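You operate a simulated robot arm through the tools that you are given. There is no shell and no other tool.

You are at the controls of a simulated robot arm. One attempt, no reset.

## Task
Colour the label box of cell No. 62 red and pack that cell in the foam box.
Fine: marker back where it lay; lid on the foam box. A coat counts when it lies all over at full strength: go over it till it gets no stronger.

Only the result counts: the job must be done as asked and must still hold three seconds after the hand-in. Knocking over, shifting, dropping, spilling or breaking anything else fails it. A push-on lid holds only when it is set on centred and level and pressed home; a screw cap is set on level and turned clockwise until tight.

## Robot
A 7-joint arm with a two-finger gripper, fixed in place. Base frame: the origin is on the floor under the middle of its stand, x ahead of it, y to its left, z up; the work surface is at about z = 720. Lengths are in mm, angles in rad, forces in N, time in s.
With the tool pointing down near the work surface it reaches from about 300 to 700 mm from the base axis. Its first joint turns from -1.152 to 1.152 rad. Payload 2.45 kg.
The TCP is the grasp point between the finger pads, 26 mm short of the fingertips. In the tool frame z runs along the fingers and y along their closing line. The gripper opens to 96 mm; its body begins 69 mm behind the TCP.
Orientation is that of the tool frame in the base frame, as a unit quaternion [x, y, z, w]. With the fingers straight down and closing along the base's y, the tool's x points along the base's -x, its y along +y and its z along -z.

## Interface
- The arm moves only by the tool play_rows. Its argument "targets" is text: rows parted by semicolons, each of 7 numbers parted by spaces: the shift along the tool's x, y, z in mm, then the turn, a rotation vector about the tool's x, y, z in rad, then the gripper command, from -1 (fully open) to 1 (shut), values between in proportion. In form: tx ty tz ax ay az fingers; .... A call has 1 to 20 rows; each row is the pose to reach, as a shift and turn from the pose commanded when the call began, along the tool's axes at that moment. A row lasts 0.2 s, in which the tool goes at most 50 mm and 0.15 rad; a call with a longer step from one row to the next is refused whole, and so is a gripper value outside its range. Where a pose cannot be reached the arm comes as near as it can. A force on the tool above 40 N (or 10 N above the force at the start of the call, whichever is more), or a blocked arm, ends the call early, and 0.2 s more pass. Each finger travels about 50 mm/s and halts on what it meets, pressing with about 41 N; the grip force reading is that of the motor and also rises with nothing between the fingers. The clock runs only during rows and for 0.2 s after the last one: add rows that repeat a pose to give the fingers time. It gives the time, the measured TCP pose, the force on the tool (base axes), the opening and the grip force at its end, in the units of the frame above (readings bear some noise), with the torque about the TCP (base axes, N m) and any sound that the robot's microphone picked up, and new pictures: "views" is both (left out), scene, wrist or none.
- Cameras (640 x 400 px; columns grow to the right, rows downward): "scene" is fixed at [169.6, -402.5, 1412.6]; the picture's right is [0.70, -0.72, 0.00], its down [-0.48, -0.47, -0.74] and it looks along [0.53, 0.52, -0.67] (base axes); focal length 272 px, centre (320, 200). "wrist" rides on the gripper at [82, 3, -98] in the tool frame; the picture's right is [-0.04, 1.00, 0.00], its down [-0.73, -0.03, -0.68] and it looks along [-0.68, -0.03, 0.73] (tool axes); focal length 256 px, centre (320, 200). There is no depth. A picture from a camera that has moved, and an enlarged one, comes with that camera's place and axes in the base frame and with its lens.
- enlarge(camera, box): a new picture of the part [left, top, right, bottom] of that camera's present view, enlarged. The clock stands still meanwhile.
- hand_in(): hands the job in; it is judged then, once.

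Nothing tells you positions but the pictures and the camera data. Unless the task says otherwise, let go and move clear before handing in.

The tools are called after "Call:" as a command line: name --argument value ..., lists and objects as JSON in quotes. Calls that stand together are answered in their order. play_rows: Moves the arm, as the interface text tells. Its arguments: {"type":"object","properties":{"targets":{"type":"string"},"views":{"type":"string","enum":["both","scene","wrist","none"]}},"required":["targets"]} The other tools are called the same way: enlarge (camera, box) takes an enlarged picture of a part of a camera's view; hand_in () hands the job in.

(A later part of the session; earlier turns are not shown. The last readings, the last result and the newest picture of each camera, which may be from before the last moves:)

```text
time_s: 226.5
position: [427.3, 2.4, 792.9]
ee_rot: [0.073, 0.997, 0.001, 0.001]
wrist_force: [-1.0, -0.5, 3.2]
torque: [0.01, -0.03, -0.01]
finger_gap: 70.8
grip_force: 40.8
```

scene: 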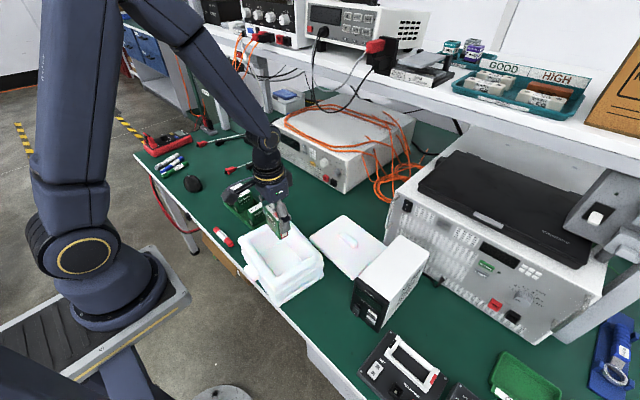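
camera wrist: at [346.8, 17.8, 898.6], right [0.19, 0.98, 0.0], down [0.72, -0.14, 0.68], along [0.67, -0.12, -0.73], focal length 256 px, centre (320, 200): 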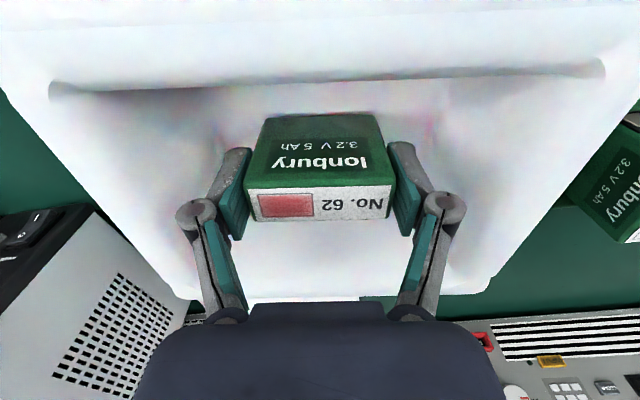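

Resting on the floor at about 3 N. I'm opening a little and lifting out.

Call:
play_rows --targets "0 0 0 0 0 0 -0.5; 0 0 0 0 0 0 -0.6; 0 0 0 0 0 0 -0.75; 0 0 0 0 0 0 -0.75; 0 0 -10 0 0 0 -0.75; 0 0 -30 0 0 0 -0.75; 0 0 -60 0 0 0 -0.75; 0 0 -100 0 0 0 -0.75; 0 0 -145 0 0 0 -0.75; 0 0 -145 0 0 0 -0.75" --views "both"

Call:
enlarge --camera "scene" --box '[230, 200, 340, 300]'

Call:
enlarge --camera "wrist" --box '[180, 0, 460, 175]'

```text
time_s: 228.7
position: [426.2, 2.4, 936.5]
ee_rot: [0.072, 0.997, 0.001, 0.0]
wrist_force: [0.1, 0.0, 0.5]
torque: [-0.01, -0.02, -0.01]
finger_gap: 83.9
grip_force: 0.0
camera wrist: at [346.9, 17.8, 1033.5], right [0.19, 0.98, 0.0], down [0.72, -0.14, 0.68], along [0.67, -0.12, -0.73], focal length 256 px, centre (320, 200)
```

scene: 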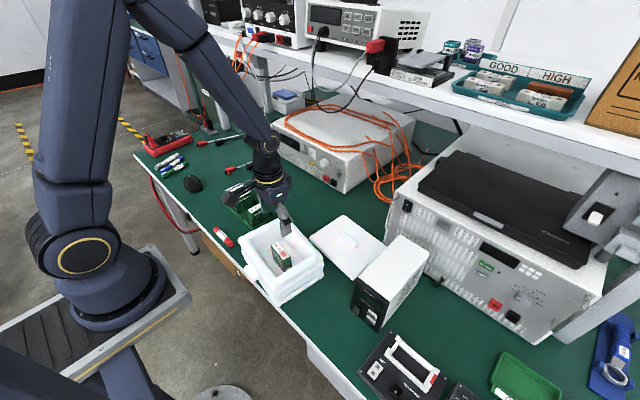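
wrist: 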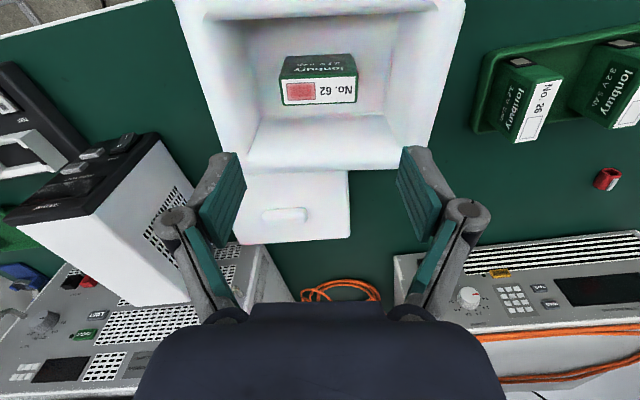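

```text
4.00 times, centred on (285, 250) of scene
camera zoom: at [169.5, -402.5, 1412.6], right [0.7, -0.72, 0.0], down [-0.48, -0.47, -0.74], along [0.53, 0.52, -0.67], focal length 1089 px, centre (460, 0)
```

zoom: 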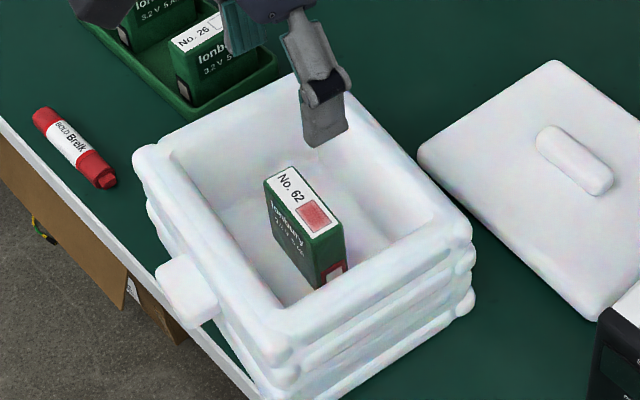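

```text
2.29 times, centred on (320, 88) of wrist
camera zoom: at [346.9, 17.8, 1033.5], right [0.19, 0.98, 0.0], down [0.72, -0.14, 0.68], along [0.67, -0.12, -0.73], focal length 585 px, centre (320, 457)
```

zoom: 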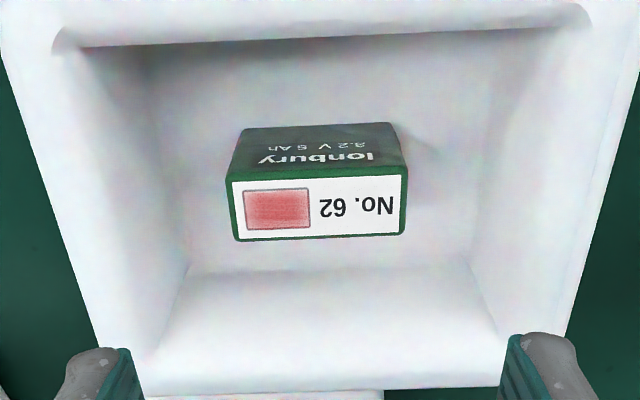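

The cell stands in the box, box label red. Next is the lid. Its knob runs along y near (620, -88), so I'll go there with the gripper turned to close along x and the camera on the +y side, away from the instrument.

Call:
play_rows --targets "-5 -2 -20 0 0 0.125 -0.75; -20 -6 -25 0 0 0.25 -0.6; -40 -12 -25 0 0 0.375 -0.4; -60 -18 -25 0 0 0.5 -0.3; -80 -24 -25 0 0 0.625 -0.3; -100 -30 -20 0 0 0.75 -0.3; -120 -36 -10 0 0 0.875 -0.3; -140 -42 0 0 0 1.0 -0.3; -160 -48 15 0 0 1.125 -0.3; -180 -53 30 0 0 1.25 -0.3; -195 -57 45 0 0 1.375 -0.3; -204.3 -60.2 58 0 0 1.5 -0.3; -204.3 -60.2 58 0 0 1.5 -0.3" --views "both"

Call:
enlarge --camera "wrist" --box '[200, 0, 440, 200]'

Call:
enlarge --camera "scene" --box '[290, 190, 440, 310]'

```text
time_s: 231.5
position: [621.1, -88.3, 879.7]
ee_rot: [0.734, 0.679, 0.002, 0.0]
wrist_force: [0.2, 0.3, -0.1]
torque: [0.0, -0.01, 0.02]
finger_gap: 62.4
grip_force: 0.1
camera wrist: at [629.9, -6.5, 977.4], right [0.99, -0.12, 0.0], down [-0.09, -0.73, 0.68], along [-0.08, -0.67, -0.74], focal length 256 px, centre (320, 200)
```

scene: 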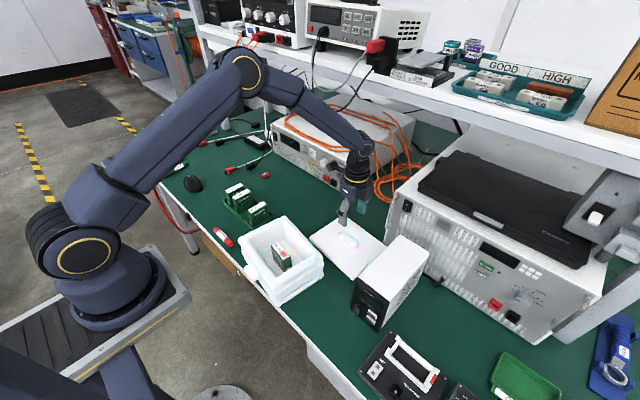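
wrist: 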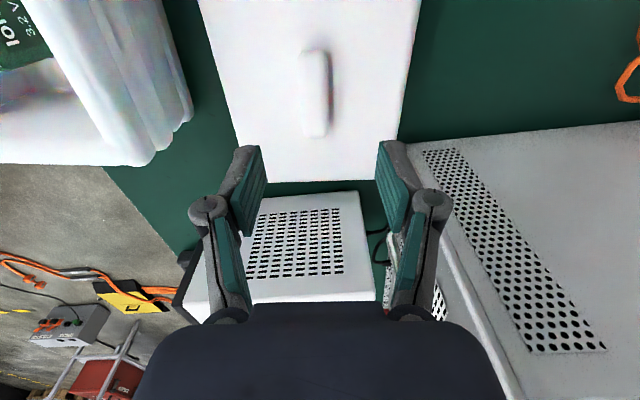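

```text
2.00 times, centred on (320, 100) of wrist
camera zoom: at [629.9, -6.5, 977.4], right [0.99, -0.12, 0.0], down [-0.09, -0.73, 0.68], along [-0.08, -0.67, -0.74], focal length 512 px, centre (320, 400)
```

zoom: 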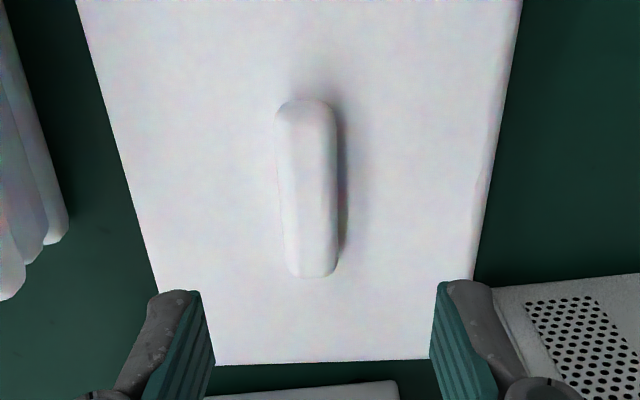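

```text
3.33 times, centred on (365, 250) of scene
camera zoom: at [169.6, -402.5, 1412.6], right [0.7, -0.72, 0.0], down [-0.48, -0.47, -0.74], along [0.53, 0.52, -0.67], focal length 907 px, centre (170, 33)
```

zoom: 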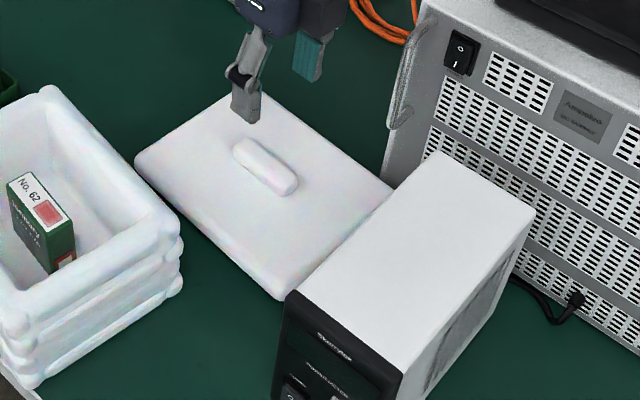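

Call:
play_rows --targets "0 -4.6 30 0 0 -0.017 -0.3; 0 -4.6 60 0 0 -0.017 -0.2; 0 -4.6 75 0 0 -0.017 -0.2; 0 -4.6 75 0 0 -0.017 -0.2" --views "wrist"

Call:
enlarge --camera "scene" --box '[310, 190, 410, 270]'

Call:
enlarge --camera "wrist" --box '[240, 20, 400, 200]'

```text
time_s: 232.5
position: [615.5, -87.0, 803.9]
ee_rot: [0.728, 0.685, 0.002, 0.0]
wrist_force: [-0.7, -1.3, 0.3]
torque: [0.01, 0.04, 0.01]
finger_gap: 57.6
grip_force: 0.0
camera wrist: at [623.4, -6.1, 901.6], right [1.0, -0.1, 0.0], down [-0.07, -0.73, 0.68], along [-0.07, -0.67, -0.74], focal length 256 px, centre (320, 200)
```

wrist: 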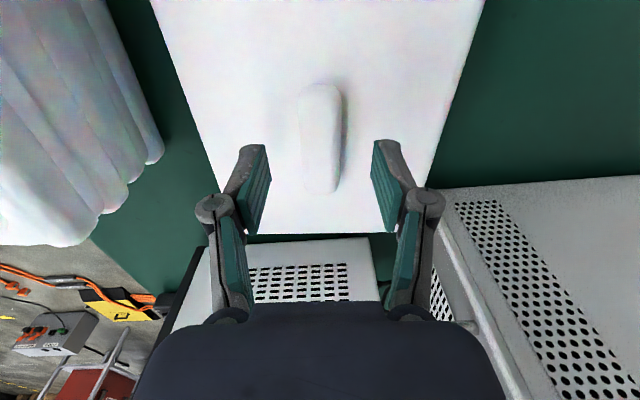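

```text
5.00 times, centred on (360, 230) of scene
camera zoom: at [169.6, -402.5, 1412.6], right [0.7, -0.72, 0.0], down [-0.48, -0.47, -0.74], along [0.53, 0.52, -0.67], focal length 1361 px, centre (120, 50)
```

zoom: 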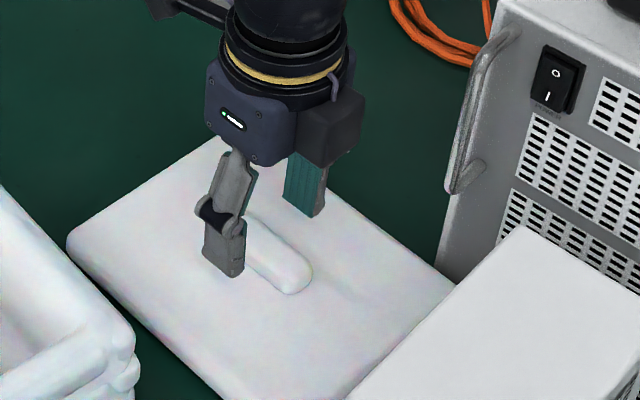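

```text
2.22 times, centred on (320, 110) of wrist
camera zoom: at [623.4, -6.1, 901.6], right [1.0, -0.1, 0.0], down [-0.07, -0.73, 0.68], along [-0.07, -0.67, -0.74], focal length 569 px, centre (320, 400)
```

zoom: 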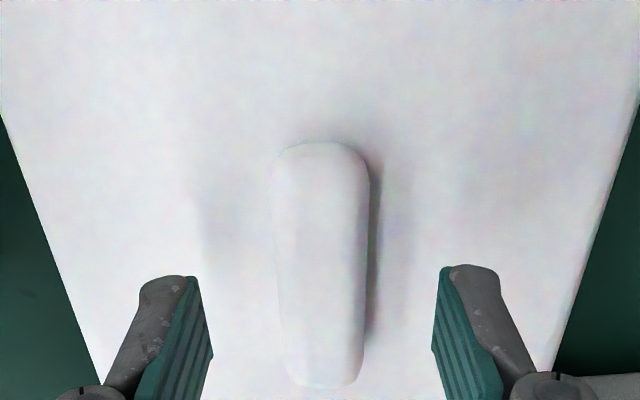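

Call:
play_rows --targets "0 0 8 0 0 0 -0.2; 0 0 15 0 0 0 -0.2; 0 0 18 0 0 0 -0.2; 0 0 18 0 0 0 -0.2" --views "none"

Call:
enlarge --camera "scene" --box '[330, 220, 380, 260]'

Call:
enlarge --camera "wrist" --box '[240, 60, 400, 240]'

```text
time_s: 233.5
position: [616.3, -85.7, 786.5]
ee_rot: [0.728, 0.686, 0.002, -0.001]
wrist_force: [0.5, -1.0, 0.2]
torque: [0.0, -0.02, -0.02]
finger_gap: 57.7
grip_force: 0.1
```

```text
10.00 times, centred on (355, 240) of scene
camera zoom: at [169.6, -402.5, 1412.6], right [0.7, -0.72, 0.0], down [-0.48, -0.47, -0.74], along [0.53, 0.52, -0.67], focal length 2722 px, centre (-30, -200)
```

zoom: 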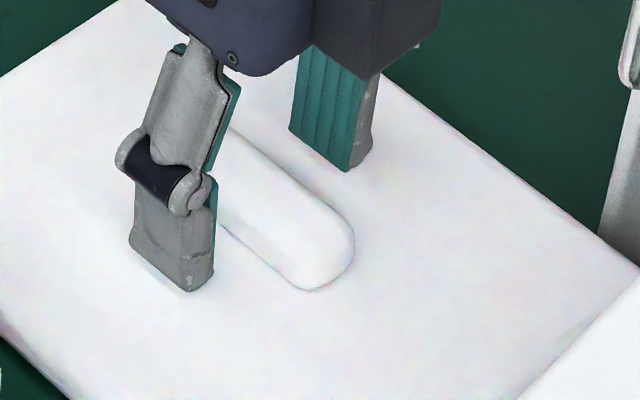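

```text
2.22 times, centred on (320, 150) of wrist
camera zoom: at [623.4, -5.3, 884.1], right [1.0, -0.1, 0.0], down [-0.07, -0.73, 0.68], along [-0.07, -0.67, -0.74], focal length 569 px, centre (320, 311)
```

zoom: 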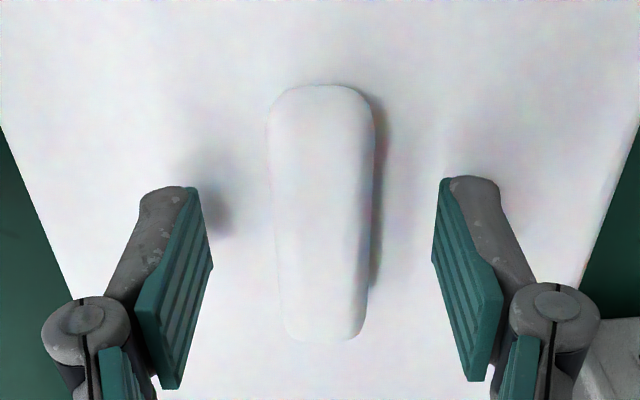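

Call:
play_rows --targets "0 0 2 0 0 0 -0.2; 0 0 4 0 0 0 -0.2; 0 0 4 0 0 0 -0.2" --views "none"

Call:
enlarge --camera "scene" --box '[330, 220, 380, 260]'

```text
time_s: 234.3
position: [616.1, -85.6, 783.1]
ee_rot: [0.727, 0.687, 0.003, -0.001]
wrist_force: [0.0, 0.3, -0.7]
torque: [-0.02, -0.01, 0.02]
finger_gap: 57.7
grip_force: 0.1
```

```text
10.00 times, centred on (355, 240) of scene
camera zoom: at [169.6, -402.5, 1412.6], right [0.7, -0.72, 0.0], down [-0.48, -0.47, -0.74], along [0.53, 0.52, -0.67], focal length 2722 px, centre (-30, -200)
```

zoom: 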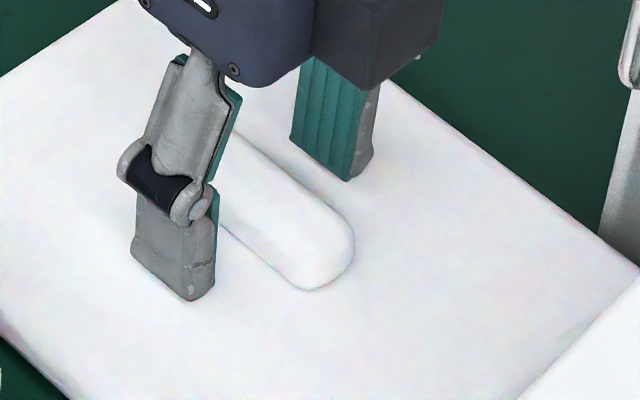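

Call:
play_rows --targets "0 0 2 0 0 0 -0.2; 0 0 4 0 0 0 -0.2; 0 0 4 0 0 0 -0.2" --views "none"

Call:
enlarge --camera "scene" --box '[330, 220, 380, 260]'

Call:
enlarge --camera "wrist" --box '[240, 60, 400, 240]'

```text
time_s: 235.1
position: [615.8, -87.6, 779.7]
ee_rot: [0.728, 0.686, 0.002, 0.0]
wrist_force: [-0.6, 0.3, 6.8]
torque: [0.04, 0.09, -0.05]
finger_gap: 58.5
grip_force: 0.8
```

```text
10.00 times, centred on (355, 240) of scene
camera zoom: at [169.4, -402.5, 1412.6], right [0.7, -0.72, 0.0], down [-0.48, -0.47, -0.74], along [0.53, 0.52, -0.67], focal length 2722 px, centre (-30, -200)
```

zoom: 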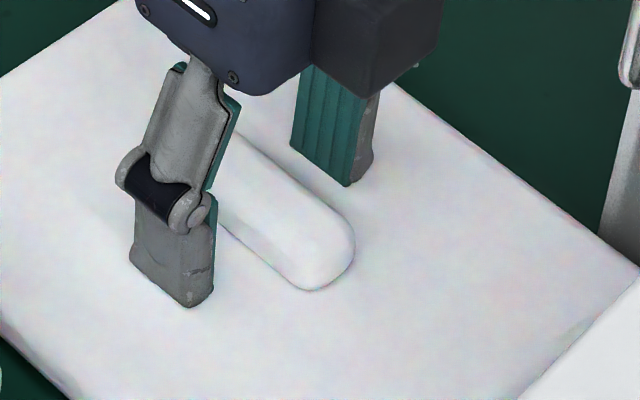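

```text
2.22 times, centred on (320, 150) of wrist
camera zoom: at [624.0, -5.5, 876.3], right [1.0, -0.1, 0.0], down [-0.07, -0.73, 0.68], along [-0.06, -0.67, -0.74], focal length 569 px, centre (320, 311)
```

zoom: 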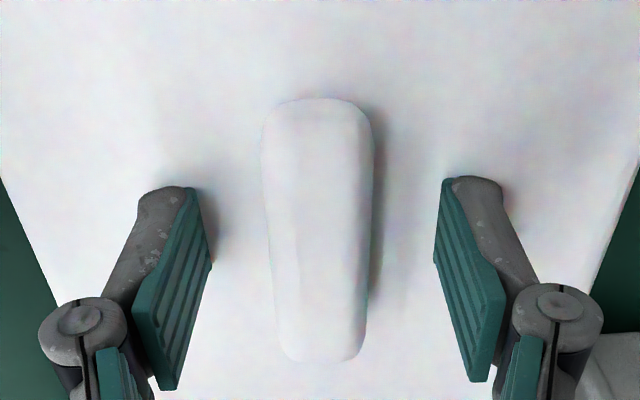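

Fingertips just touch the lid top at z≈753. I'm rising 1.5 mm and closing on the knob.

Call:
play_rows --targets "0 0 -1.5 0 0 0 -0.2; 0 0 -1.5 0 0 0 0.2; 0 0 -1.5 0 0 0 0.6; 0 0 -1.5 0 0 0 1; 0 0 -1.5 0 0 0 1; 0 0 -1.5 0 0 0 1" --views "wrist"

Call:
enlarge --camera "scene" --box '[330, 220, 380, 260]'

```text
time_s: 236.5
position: [617.4, -87.2, 783.8]
ee_rot: [0.727, 0.687, 0.003, 0.002]
wrist_force: [8.9, -0.4, 27.1]
torque: [-0.15, -0.23, -0.05]
finger_gap: 22.8
grip_force: 40.8
camera wrist: at [625.0, -5.6, 879.6], right [1.0, -0.1, 0.01], down [-0.08, -0.73, 0.68], along [-0.06, -0.67, -0.74], focal length 256 px, centre (320, 200)
```

wrist: 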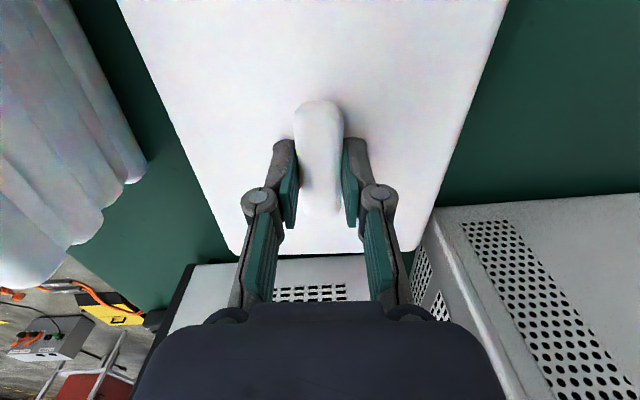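

```text
10.00 times, centred on (355, 240) of scene
camera zoom: at [169.2, -402.4, 1412.7], right [0.7, -0.72, 0.0], down [-0.48, -0.47, -0.74], along [0.53, 0.52, -0.67], focal length 2722 px, centre (-30, -200)
```

zoom: 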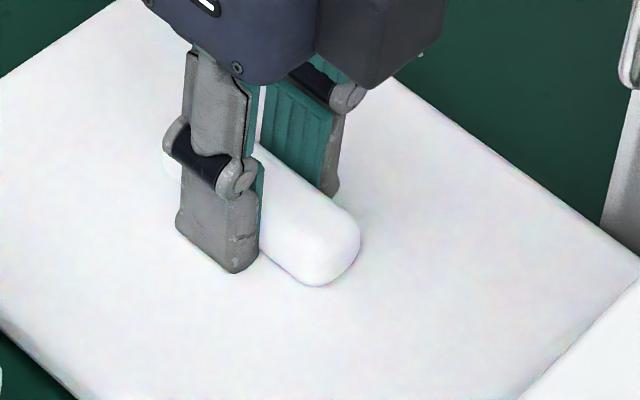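

Gripped at a 23 mm gap. Lifting slowly.

Call:
play_rows --targets "0 0 -3 0 0 0 1; 0 0 -8 0 0 0 1; 0 0 -20 0 0 0 1; 0 0 -20 0 0 0 1" --views "wrist"

Call:
enlarge --camera "scene" --box '[290, 190, 440, 310]'

```text
time_s: 237.5
position: [617.0, -85.8, 799.2]
ee_rot: [0.728, 0.685, 0.002, -0.001]
wrist_force: [0.5, -0.1, -1.0]
torque: [0.01, -0.02, 0.02]
finger_gap: 22.9
grip_force: 40.8
camera wrist: at [624.2, -4.7, 896.7], right [1.0, -0.1, 0.0], down [-0.07, -0.73, 0.68], along [-0.07, -0.67, -0.74], focal length 256 px, centre (320, 200)
```

wrist: 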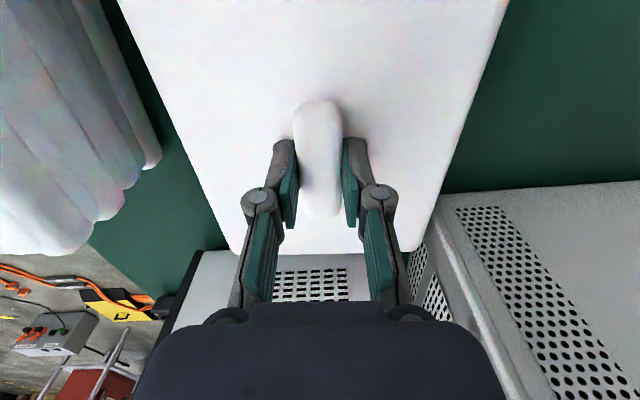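

```text
3.33 times, centred on (365, 250) of scene
camera zoom: at [169.6, -402.5, 1412.6], right [0.7, -0.72, 0.0], down [-0.48, -0.47, -0.74], along [0.53, 0.52, -0.67], focal length 907 px, centre (170, 33)
```

zoom: 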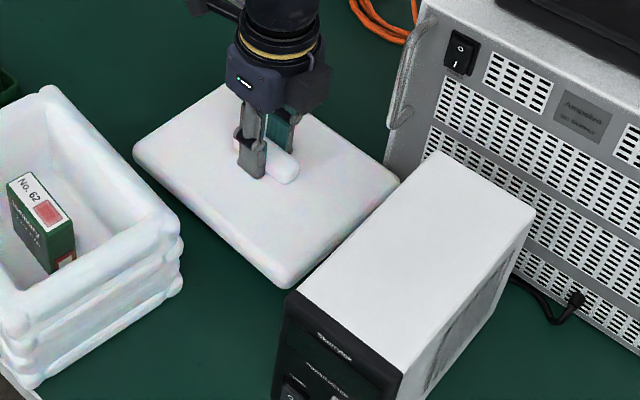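

Call:
play_rows --targets "0 0 -25 0 0 0 1; 0 0 -55 0 0 0 1; 0 0 -90 0 0 0 1; 0 0 -130 0 0 0 1; 0 0 -160 0 0 0 1; 0 0 -160 0 0 0 1" --views "both"

Call:
enlarge --camera "scene" --box '[290, 120, 440, 240]'

```text
time_s: 238.9
position: [616.2, -84.1, 961.7]
ee_rot: [0.726, 0.687, 0.002, -0.002]
wrist_force: [-1.5, 12.3, -0.3]
torque: [1.0, 0.11, 0.53]
finger_gap: 25.7
grip_force: 41.3
camera wrist: at [622.5, -2.5, 1058.4], right [1.0, -0.1, 0.0], down [-0.07, -0.73, 0.68], along [-0.06, -0.67, -0.74], focal length 256 px, centre (320, 200)
```

scene: 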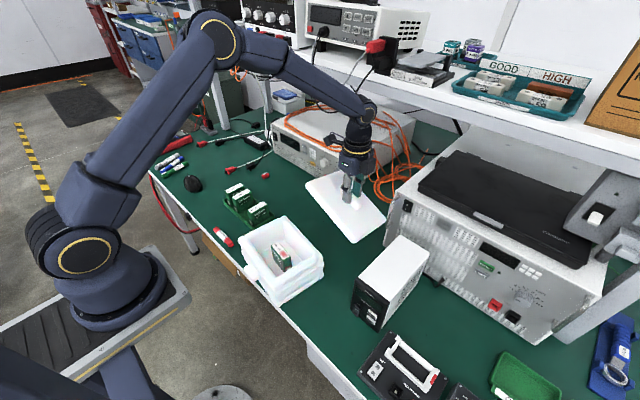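
wrist: 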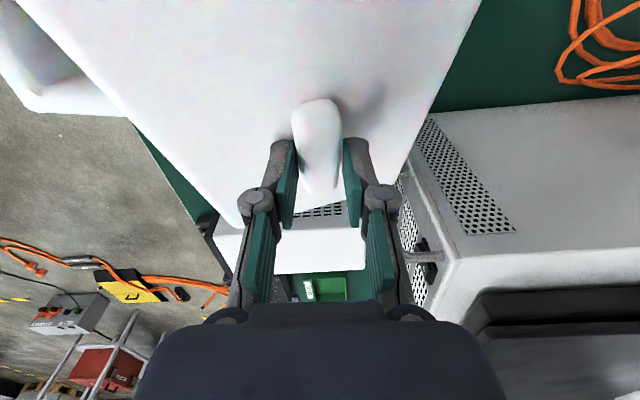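

```text
3.33 times, centred on (365, 180) of scene
camera zoom: at [169.5, -402.2, 1412.7], right [0.7, -0.72, 0.0], down [-0.48, -0.47, -0.74], along [0.53, 0.52, -0.67], focal length 907 px, centre (170, 267)
```

zoom: 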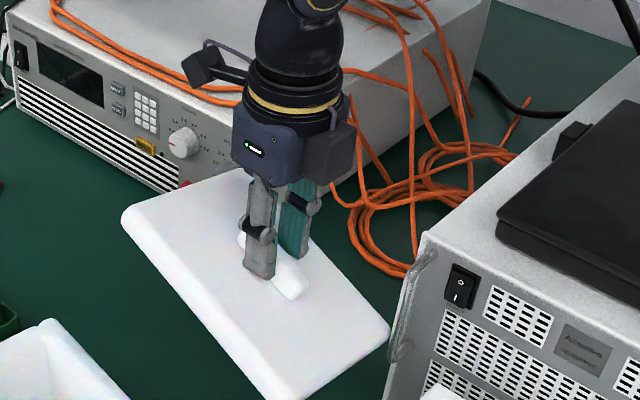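

The tool reads 12 N sideways and the lid has twisted, so a lid corner seems to be pressing on the big instrument or its handle. I'm looking closer before moving.

Call:
enlarge --camera "scene" --box '[350, 190, 420, 245]'

Call:
enlarge --camera "wrist" --box '[180, 90, 480, 310]'

```text
7.27 times, centred on (385, 218) of scene
camera zoom: at [169.5, -402.2, 1412.7], right [0.7, -0.72, 0.0], down [-0.48, -0.47, -0.74], along [0.53, 0.52, -0.67], focal length 1979 px, centre (-153, 73)
```

zoom: 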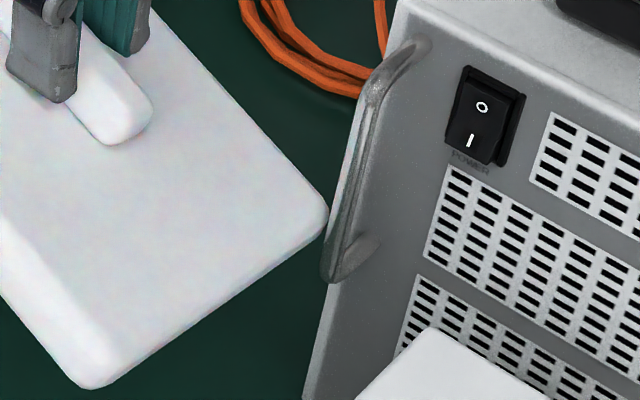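

```text
1.82 times, centred on (330, 200) of wrist
camera zoom: at [622.5, -2.5, 1058.4], right [1.0, -0.1, 0.0], down [-0.07, -0.73, 0.68], along [-0.06, -0.67, -0.74], focal length 465 px, centre (302, 200)
```

zoom: 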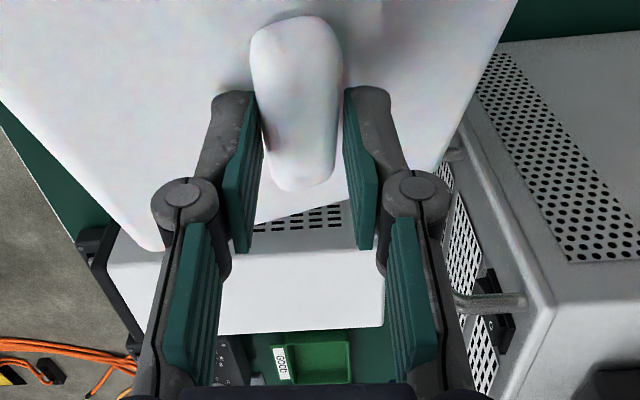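

The lid corner rubs against the instrument's handle. I'm backing away slowly toward +y and the base.

Call:
play_rows --targets "3 -1 0 0 0 0 1; 7 -3 0 0 0 0 1; 12 -6 0 0 0 0 1; 20 -12 0 0 0 0 1; 30 -20 0 0 0 0 1; 30 -20 0 0 0 0 1" --views "both"

Call:
enlarge --camera "scene" --box '[290, 120, 440, 240]'

Call:
enlarge --camera "wrist" --box '[180, 0, 480, 220]'

```text
time_s: 240.3
position: [598.3, -56.5, 960.2]
ee_rot: [0.727, 0.686, 0.001, 0.0]
wrist_force: [0.6, -0.8, -0.8]
torque: [0.0, 0.01, -0.02]
finger_gap: 23.3
grip_force: 41.1
camera wrist: at [605.7, 25.0, 1057.8], right [1.0, -0.1, 0.0], down [-0.07, -0.73, 0.68], along [-0.07, -0.67, -0.74], focal length 256 px, centre (320, 200)
```

scene: 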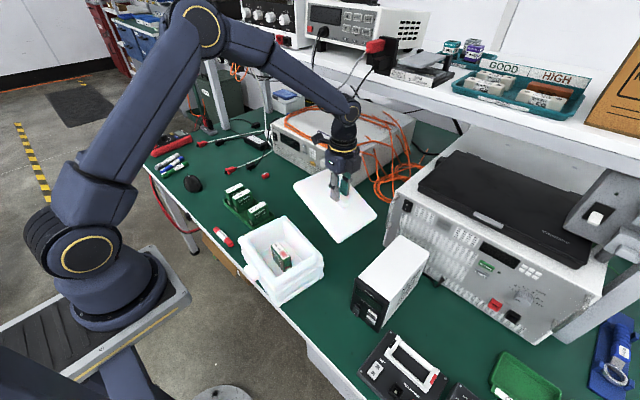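
wrist: 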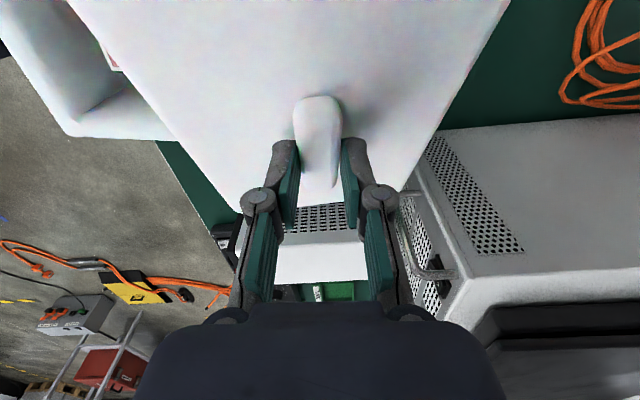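

```text
3.33 times, centred on (365, 180) of scene
camera zoom: at [169.6, -402.5, 1412.6], right [0.7, -0.72, 0.0], down [-0.48, -0.47, -0.74], along [0.53, 0.52, -0.67], focal length 907 px, centre (170, 267)
```

zoom: 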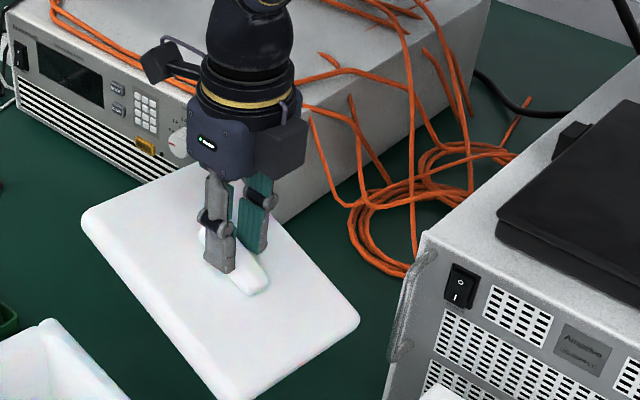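

```text
1.82 times, centred on (330, 110) of wrist
camera zoom: at [605.7, 25.0, 1057.8], right [1.0, -0.1, 0.0], down [-0.07, -0.73, 0.68], along [-0.07, -0.67, -0.74], focal length 465 px, centre (302, 364)
```

zoom: 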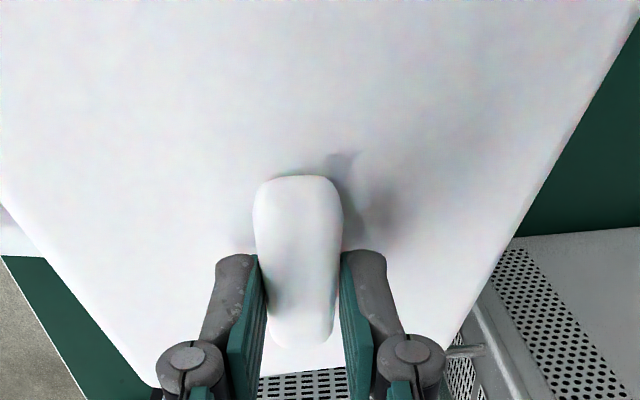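

It's free now, but the lid has pitched and rolled in the grip by about 0.2–0.3 rad. I'll set it back flat on the clear table spot here so it levels itself, then regrasp it.

Call:
play_rows --targets "0 0 30 0 0 0 1; 0 0 60 0 0 0 1; 0 0 90 0 0 0 1; 0 0 112 0 0 0 1; 0 0 112 0 0 0 1" --views "wrist"

Call:
enlarge --camera "scene" --box '[280, 160, 430, 280]'

```text
time_s: 241.5
position: [597.2, -56.7, 847.7]
ee_rot: [0.728, 0.686, 0.002, -0.001]
wrist_force: [-0.5, -0.7, -0.3]
torque: [0.01, -0.03, -0.03]
finger_gap: 23.2
grip_force: 40.9
camera wrist: at [604.2, 24.9, 945.5], right [1.0, -0.1, 0.0], down [-0.07, -0.73, 0.68], along [-0.07, -0.67, -0.74], focal length 256 px, centre (320, 200)
```

wrist: 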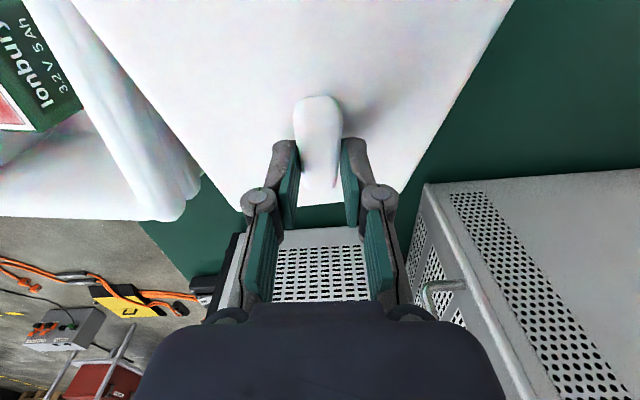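

```text
3.33 times, centred on (355, 220) of scene
camera zoom: at [169.6, -402.5, 1412.6], right [0.7, -0.72, 0.0], down [-0.48, -0.47, -0.74], along [0.53, 0.52, -0.67], focal length 907 px, centre (203, 133)
```

zoom: 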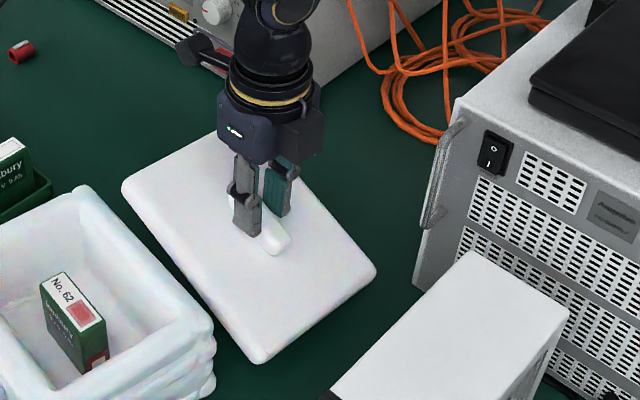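

Call:
play_rows --targets "0 8 8 0 0 0 1; 0 8 16 0 0 0 1; 0 8 22 0 0 0 1; 0 8 28 0 0 0 1; 0 8 33 0 0 0 1; 0 8 33 0 0 0 1" --views "none"

Call:
enlarge --camera "scene" --box '[280, 160, 430, 280]'

```text
time_s: 242.9
position: [604.3, -56.2, 815.0]
ee_rot: [0.728, 0.686, 0.002, 0.001]
wrist_force: [-3.3, 1.9, 16.8]
torque: [-1.08, 0.24, -0.2]
finger_gap: 22.9
grip_force: 41.3
```

```text
3.33 times, centred on (355, 220) of scene
camera zoom: at [169.2, -402.4, 1412.7], right [0.7, -0.72, 0.0], down [-0.48, -0.47, -0.74], along [0.53, 0.52, -0.67], focal length 907 px, centre (203, 133)
```

zoom: 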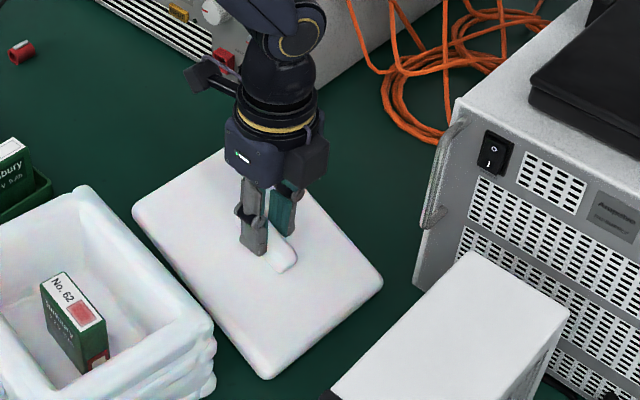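

Call:
play_rows --targets "0 0 3 0 0 0 1; 0 0 6 0 0 0 1; 0 0 9 0 0 0 1; 0 0 12 0 0 0 1; 0 0 12 0 0 0 1" --views "none"

```text
time_s: 244.1
position: [607.5, -55.0, 803.5]
ee_rot: [0.727, 0.687, 0.003, 0.002]
wrist_force: [3.2, 7.3, 24.8]
torque: [-0.75, -0.07, 0.15]
finger_gap: 22.8
grip_force: 41.0
```

Call:
play_rows --targets "0 0 3 0 0 0 1; 0 0 6 0 0 0 1; 0 0 9 0 0 0 1; 0 0 9 0 0 0 1" --views "none"

Call:
enlarge --camera "scene" --box '[280, 160, 430, 280]'

```text
time_s: 245.1
position: [606.3, -55.8, 794.2]
ee_rot: [0.727, 0.687, 0.002, 0.001]
wrist_force: [2.8, 6.5, 23.8]
torque: [-0.85, 0.0, 0.11]
finger_gap: 23.2
grip_force: 41.2
```

```text
3.33 times, centred on (355, 220) of scene
camera zoom: at [169.2, -402.3, 1412.7], right [0.7, -0.72, 0.0], down [-0.48, -0.47, -0.74], along [0.53, 0.52, -0.67], focal length 907 px, centre (203, 133)
```

zoom: 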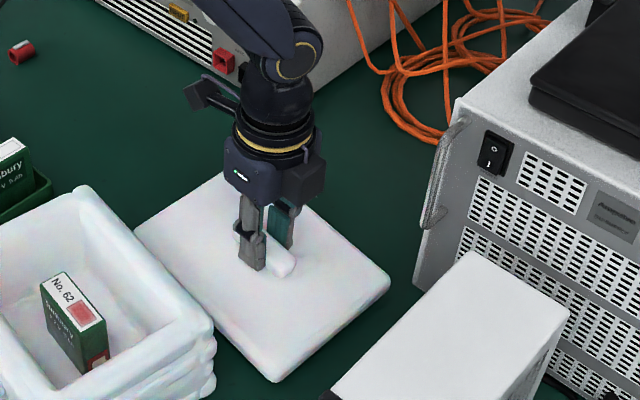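

Call:
play_rows --targets "0 0 3 0 0 0 1; 0 0 6 0 0 0 1; 0 0 9 0 0 0 1; 0 0 9 0 0 0 1" --views "none"

Call:
enlarge --camera "scene" --box '[280, 160, 430, 280]'

Call:
enlarge --camera "wrist" --box '[180, 0, 480, 260]'

```text
time_s: 246.1
position: [604.9, -55.7, 785.2]
ee_rot: [0.727, 0.686, 0.001, 0.0]
wrist_force: [-1.0, 6.5, 18.3]
torque: [-0.84, 0.08, -0.01]
finger_gap: 22.9
grip_force: 41.4
```

```text
3.33 times, centred on (355, 220) of scene
camera zoom: at [169.2, -402.3, 1412.7], right [0.7, -0.72, 0.0], down [-0.48, -0.47, -0.74], along [0.53, 0.52, -0.67], focal length 907 px, centre (203, 133)
```

zoom: 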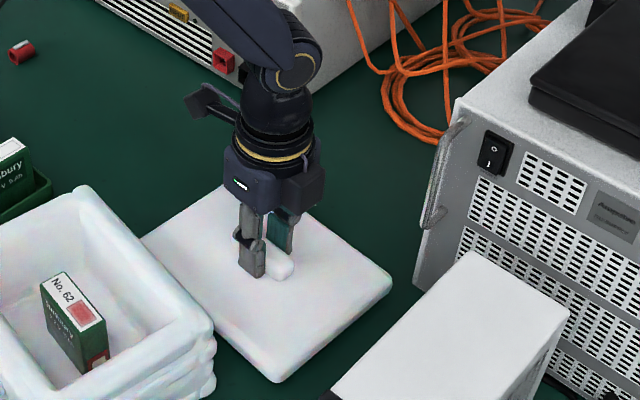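

```text
1.54 times, centred on (330, 130) of wrist
camera zoom: at [613.2, 25.1, 882.0], right [1.0, -0.1, 0.0], down [-0.07, -0.73, 0.68], along [-0.07, -0.67, -0.74], focal length 394 px, centre (305, 308)
```

zoom: 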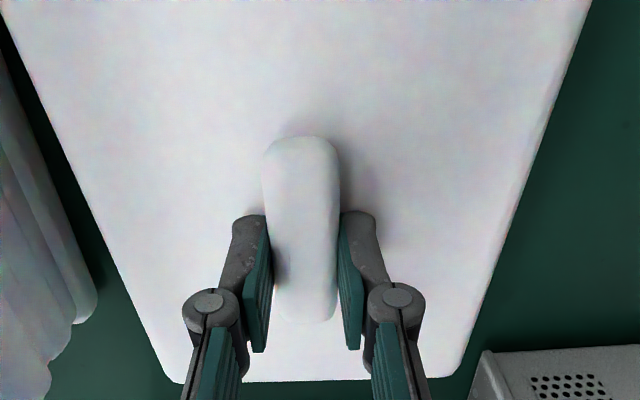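

Call:
play_rows --targets "0 0 2 0 0 0 1; 0 0 4 0 0 0 1; 0 0 4 0 0 0 1" --views "none"

```text
time_s: 246.7
position: [606.8, -55.9, 782.3]
ee_rot: [0.728, 0.686, 0.002, -0.001]
wrist_force: [-0.1, 0.4, 6.3]
torque: [-0.16, 0.12, -0.03]
finger_gap: 22.8
grip_force: 40.7
stopped in row 2: the force on the tool passed its limit at 41 N (the readings are from after the stop); the commanded pose is now the measured one
```

The lid is flat on the table again. I'm opening and checking how the knob sits between the fingers.

Call:
play_rows --targets "0 0 0 0 0 0 0.5; 0 0 0 0 0 0 0.2; 0 0 0 0 0 0 -0.2; 0 0 -5 0 0 0 -0.2; 0 0 -20 0 0 0 -0.2; 0 0 -40 0 0 0 -0.2; 0 0 -40 0 0 0 -0.2" --views "wrist"

Call:
enlarge --camera "wrist" --box '[180, 0, 480, 240]'

Call:
enlarge --camera "scene" --box '[280, 160, 430, 280]'

```text
time_s: 248.3
position: [606.4, -56.0, 823.5]
ee_rot: [0.728, 0.686, 0.002, 0.0]
wrist_force: [0.3, -0.1, 0.0]
torque: [0.02, 0.02, -0.03]
finger_gap: 57.8
grip_force: 0.0
camera wrist: at [613.9, 25.3, 921.3], right [1.0, -0.1, 0.0], down [-0.07, -0.73, 0.68], along [-0.07, -0.67, -0.74], focal length 256 px, centre (320, 200)
```

wrist: 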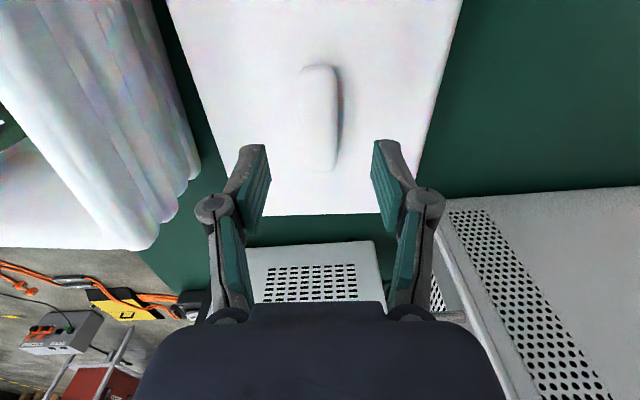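

```text
1.67 times, centred on (330, 120) of wrist
camera zoom: at [613.9, 25.3, 921.3], right [1.0, -0.1, 0.0], down [-0.07, -0.73, 0.68], along [-0.07, -0.67, -0.74], focal length 427 px, centre (303, 333)
```

zoom: 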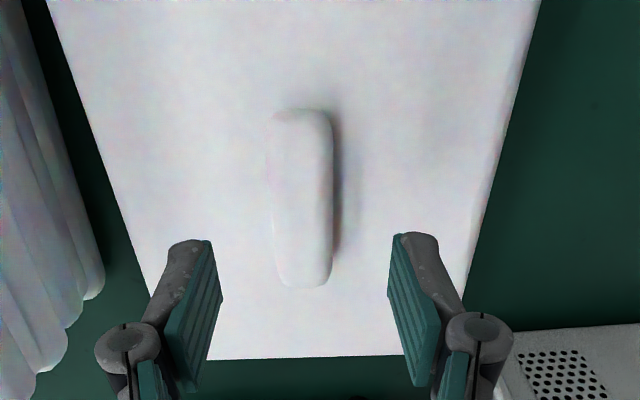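

```text
3.33 times, centred on (355, 220) of scene
camera zoom: at [169.6, -402.5, 1412.6], right [0.7, -0.72, 0.0], down [-0.48, -0.47, -0.74], along [0.53, 0.52, -0.67], focal length 907 px, centre (203, 133)
```

zoom: 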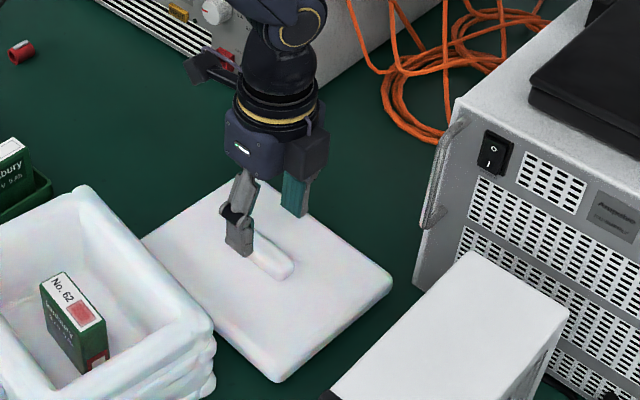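

Call:
enlarge --camera "wrist" --box '[280, 50, 360, 190]'

Call:
enlarge --camera "wrist" --box '[160, 0, 320, 220]'

Call:
enlarge --camera "wrist" --box '[320, 0, 480, 220]'

```text
2.86 times, centred on (320, 120) of wrist
camera zoom: at [613.9, 25.3, 921.3], right [1.0, -0.1, 0.0], down [-0.07, -0.73, 0.68], along [-0.07, -0.67, -0.74], focal length 731 px, centre (320, 429)
```

zoom: 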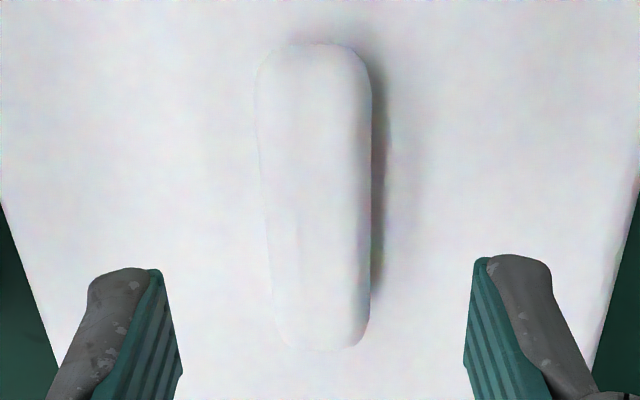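

```text
1.82 times, centred on (240, 110) of wrist
camera zoom: at [613.9, 25.3, 921.3], right [1.0, -0.1, 0.0], down [-0.07, -0.73, 0.68], along [-0.07, -0.67, -0.74], focal length 465 px, centre (466, 364)
```

zoom: 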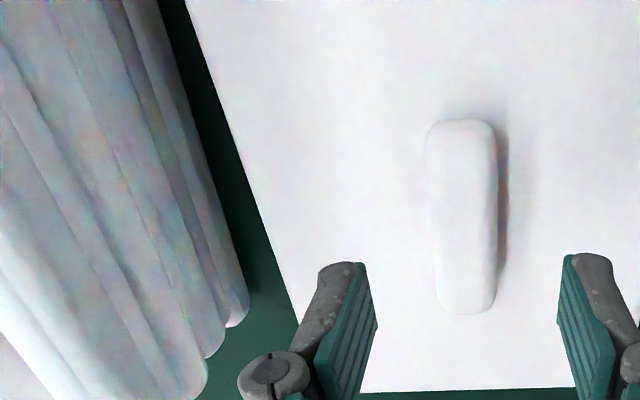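

```text
1.82 times, centred on (400, 110) of wrist
camera zoom: at [613.9, 25.3, 921.3], right [1.0, -0.1, 0.0], down [-0.07, -0.73, 0.68], along [-0.07, -0.67, -0.74], focal length 465 px, centre (174, 364)
```

zoom: 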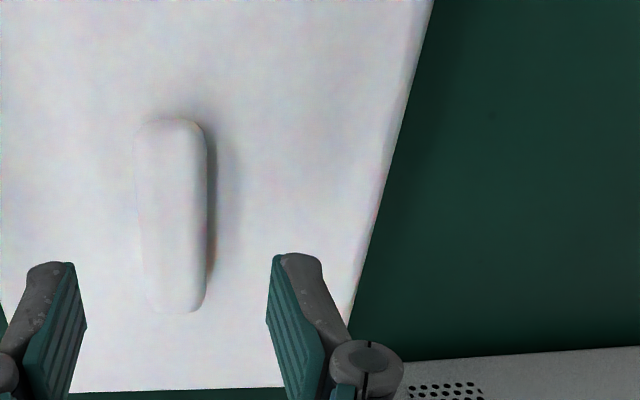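

Call:
enlarge --camera "scene" --box '[340, 240, 400, 280]'

Call:
enlarge --camera "scene" --box '[305, 215, 365, 280]'

```text
10.00 times, centred on (370, 260) of scene
camera zoom: at [169.6, -402.5, 1412.6], right [0.7, -0.72, 0.0], down [-0.48, -0.47, -0.74], along [0.53, 0.52, -0.67], focal length 2722 px, centre (-180, -400)
```

zoom: 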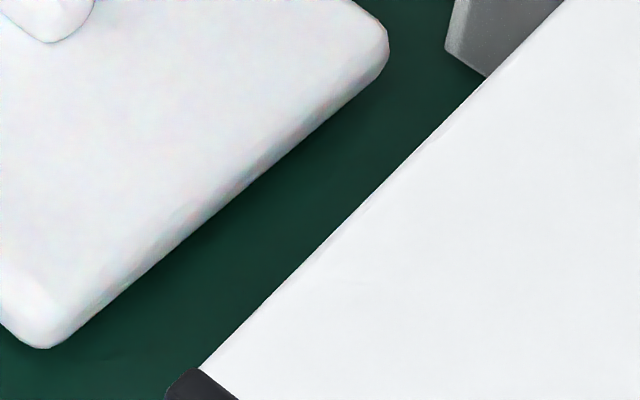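

```text
6.15 times, centred on (335, 248) of scene
camera zoom: at [169.6, -402.5, 1412.6], right [0.7, -0.72, 0.0], down [-0.48, -0.47, -0.74], along [0.53, 0.52, -0.67], focal length 1675 px, centre (228, -92)
```

zoom: 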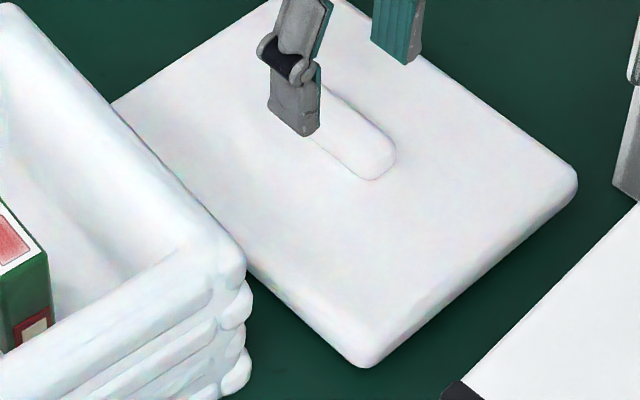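

The lid lies flat and the grip is well aligned. Before lifting it I want to know whether its plug clears the upright cell, so I'll touch the rim with closed fingertips to measure its height.

Call:
play_rows --targets "0 0 -30 0 0 0 0.5; 0 -10 -60 0 0 0 1; 18 -45 -70 0 0 0 1; 36 -80 -70 0 0 0 1; 46 -117 -70 0 0 0 1; 46 -117 -45 0 0 0 1; 46 -117 -40 0 0 0 1" --views "wrist"

Call:
enlarge --camera "scene" --box '[230, 170, 350, 270]'

```text
time_s: 249.9
position: [491.4, -3.1, 864.5]
ee_rot: [0.727, 0.686, 0.002, -0.001]
wrist_force: [-0.8, -0.3, 0.3]
torque: [0.01, 0.04, -0.03]
finger_gap: 0.1
grip_force: 29.0
camera wrist: at [498.5, 76.4, 961.6], right [1.0, -0.1, 0.0], down [-0.07, -0.73, 0.68], along [-0.07, -0.67, -0.74], focal length 256 px, centre (320, 200)
```

wrist: 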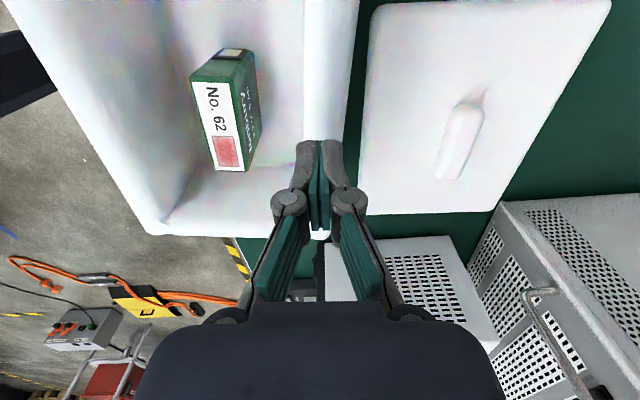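

```text
4.00 times, centred on (290, 220) of scene
camera zoom: at [169.5, -402.5, 1412.6], right [0.7, -0.72, 0.0], down [-0.48, -0.47, -0.74], along [0.53, 0.52, -0.67], focal length 1089 px, centre (440, 120)
```

zoom: 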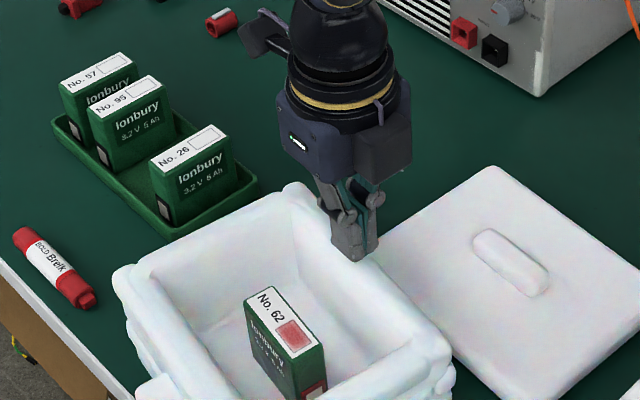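

Call:
play_rows --targets "0 0 4 0 0 0 1; 0 0 8 0 0 0 1; 0 0 8 0 0 0 1" --views "none"

Call:
play_rows --targets "0 0 2 0 0 0 1; 0 0 3.5 0 0 0 1; 0 0 3.5 0 0 0 1" --views "none"

```text
time_s: 250.7
position: [490.5, -3.3, 856.3]
ee_rot: [0.728, 0.686, 0.003, -0.001]
wrist_force: [0.2, -0.2, -0.2]
torque: [-0.01, 0.0, 0.02]
finger_gap: 0.2
grip_force: 28.0
```

```text
time_s: 251.5
position: [491.3, -4.9, 851.0]
ee_rot: [0.728, 0.686, 0.002, -0.001]
wrist_force: [0.9, -0.3, -1.0]
torque: [-0.04, 0.01, 0.01]
finger_gap: 0.0
grip_force: 28.6
```

Call:
play_rows --targets "0 0 2 0 0 0 1; 0 0 3 0 0 0 1; 0 0 3 0 0 0 1" --views "none"

Call:
play_rows --targets "0 0 1.5 0 0 0 1; 0 0 2.5 0 0 0 1; 0 0 2.5 0 0 0 1" --views "none"

```text
time_s: 252.3
position: [493.7, -4.1, 847.9]
ee_rot: [0.728, 0.686, 0.003, -0.001]
wrist_force: [-3.3, 0.2, 11.4]
torque: [-0.07, 0.1, -0.01]
finger_gap: 6.2
grip_force: 28.4
```

```text
time_s: 252.8
position: [494.0, -4.0, 849.4]
ee_rot: [0.728, 0.686, 0.003, 0.0]
wrist_force: [-4.7, 0.4, 14.2]
torque: [-0.06, 0.18, -0.04]
finger_gap: 6.0
grip_force: 28.0
stopped in row 2: the force on the tool passed its limit at 44 N (the readings are from after the stop); the commanded pose is now the measured one
```

Rim top at about z 823. Now I'll touch the top of the cell the same way to get its height.

Call:
play_rows --targets "0 0 -10 0 0 0 1; 0 0 -25 0 0 0 1; 2 -35 -25 0 0 0 1; 3 -67 -25 0 0 0 1; 3 -67 -5 0 0 0 1; 3 -67 7 0 0 0 1; 3 -67 7 0 0 0 1" --views "wrist"

Call:
enlarge --camera "scene" --box '[230, 200, 340, 300]'

```text
time_s: 254.4
position: [425.1, 1.5, 839.4]
ee_rot: [0.727, 0.686, 0.004, 0.0]
wrist_force: [-0.6, 0.2, -0.3]
torque: [0.0, -0.02, 0.0]
finger_gap: 0.0
grip_force: 28.7
camera wrist: at [433.4, 83.0, 938.2], right [1.0, -0.1, 0.0], down [-0.08, -0.73, 0.67], along [-0.06, -0.67, -0.74], focal length 256 px, centre (320, 200)
```

wrist: 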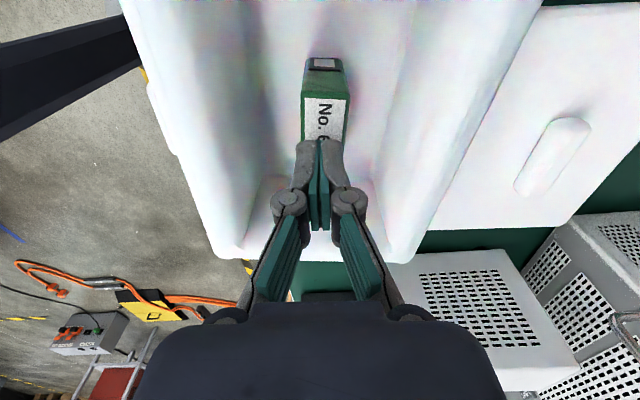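

```text
4.00 times, centred on (285, 250) of scene
camera zoom: at [169.6, -402.5, 1412.6], right [0.7, -0.72, 0.0], down [-0.48, -0.47, -0.74], along [0.53, 0.52, -0.67], focal length 1089 px, centre (460, 0)
```

zoom: 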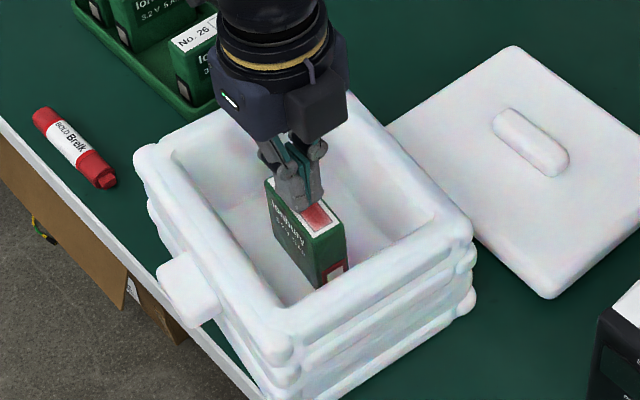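

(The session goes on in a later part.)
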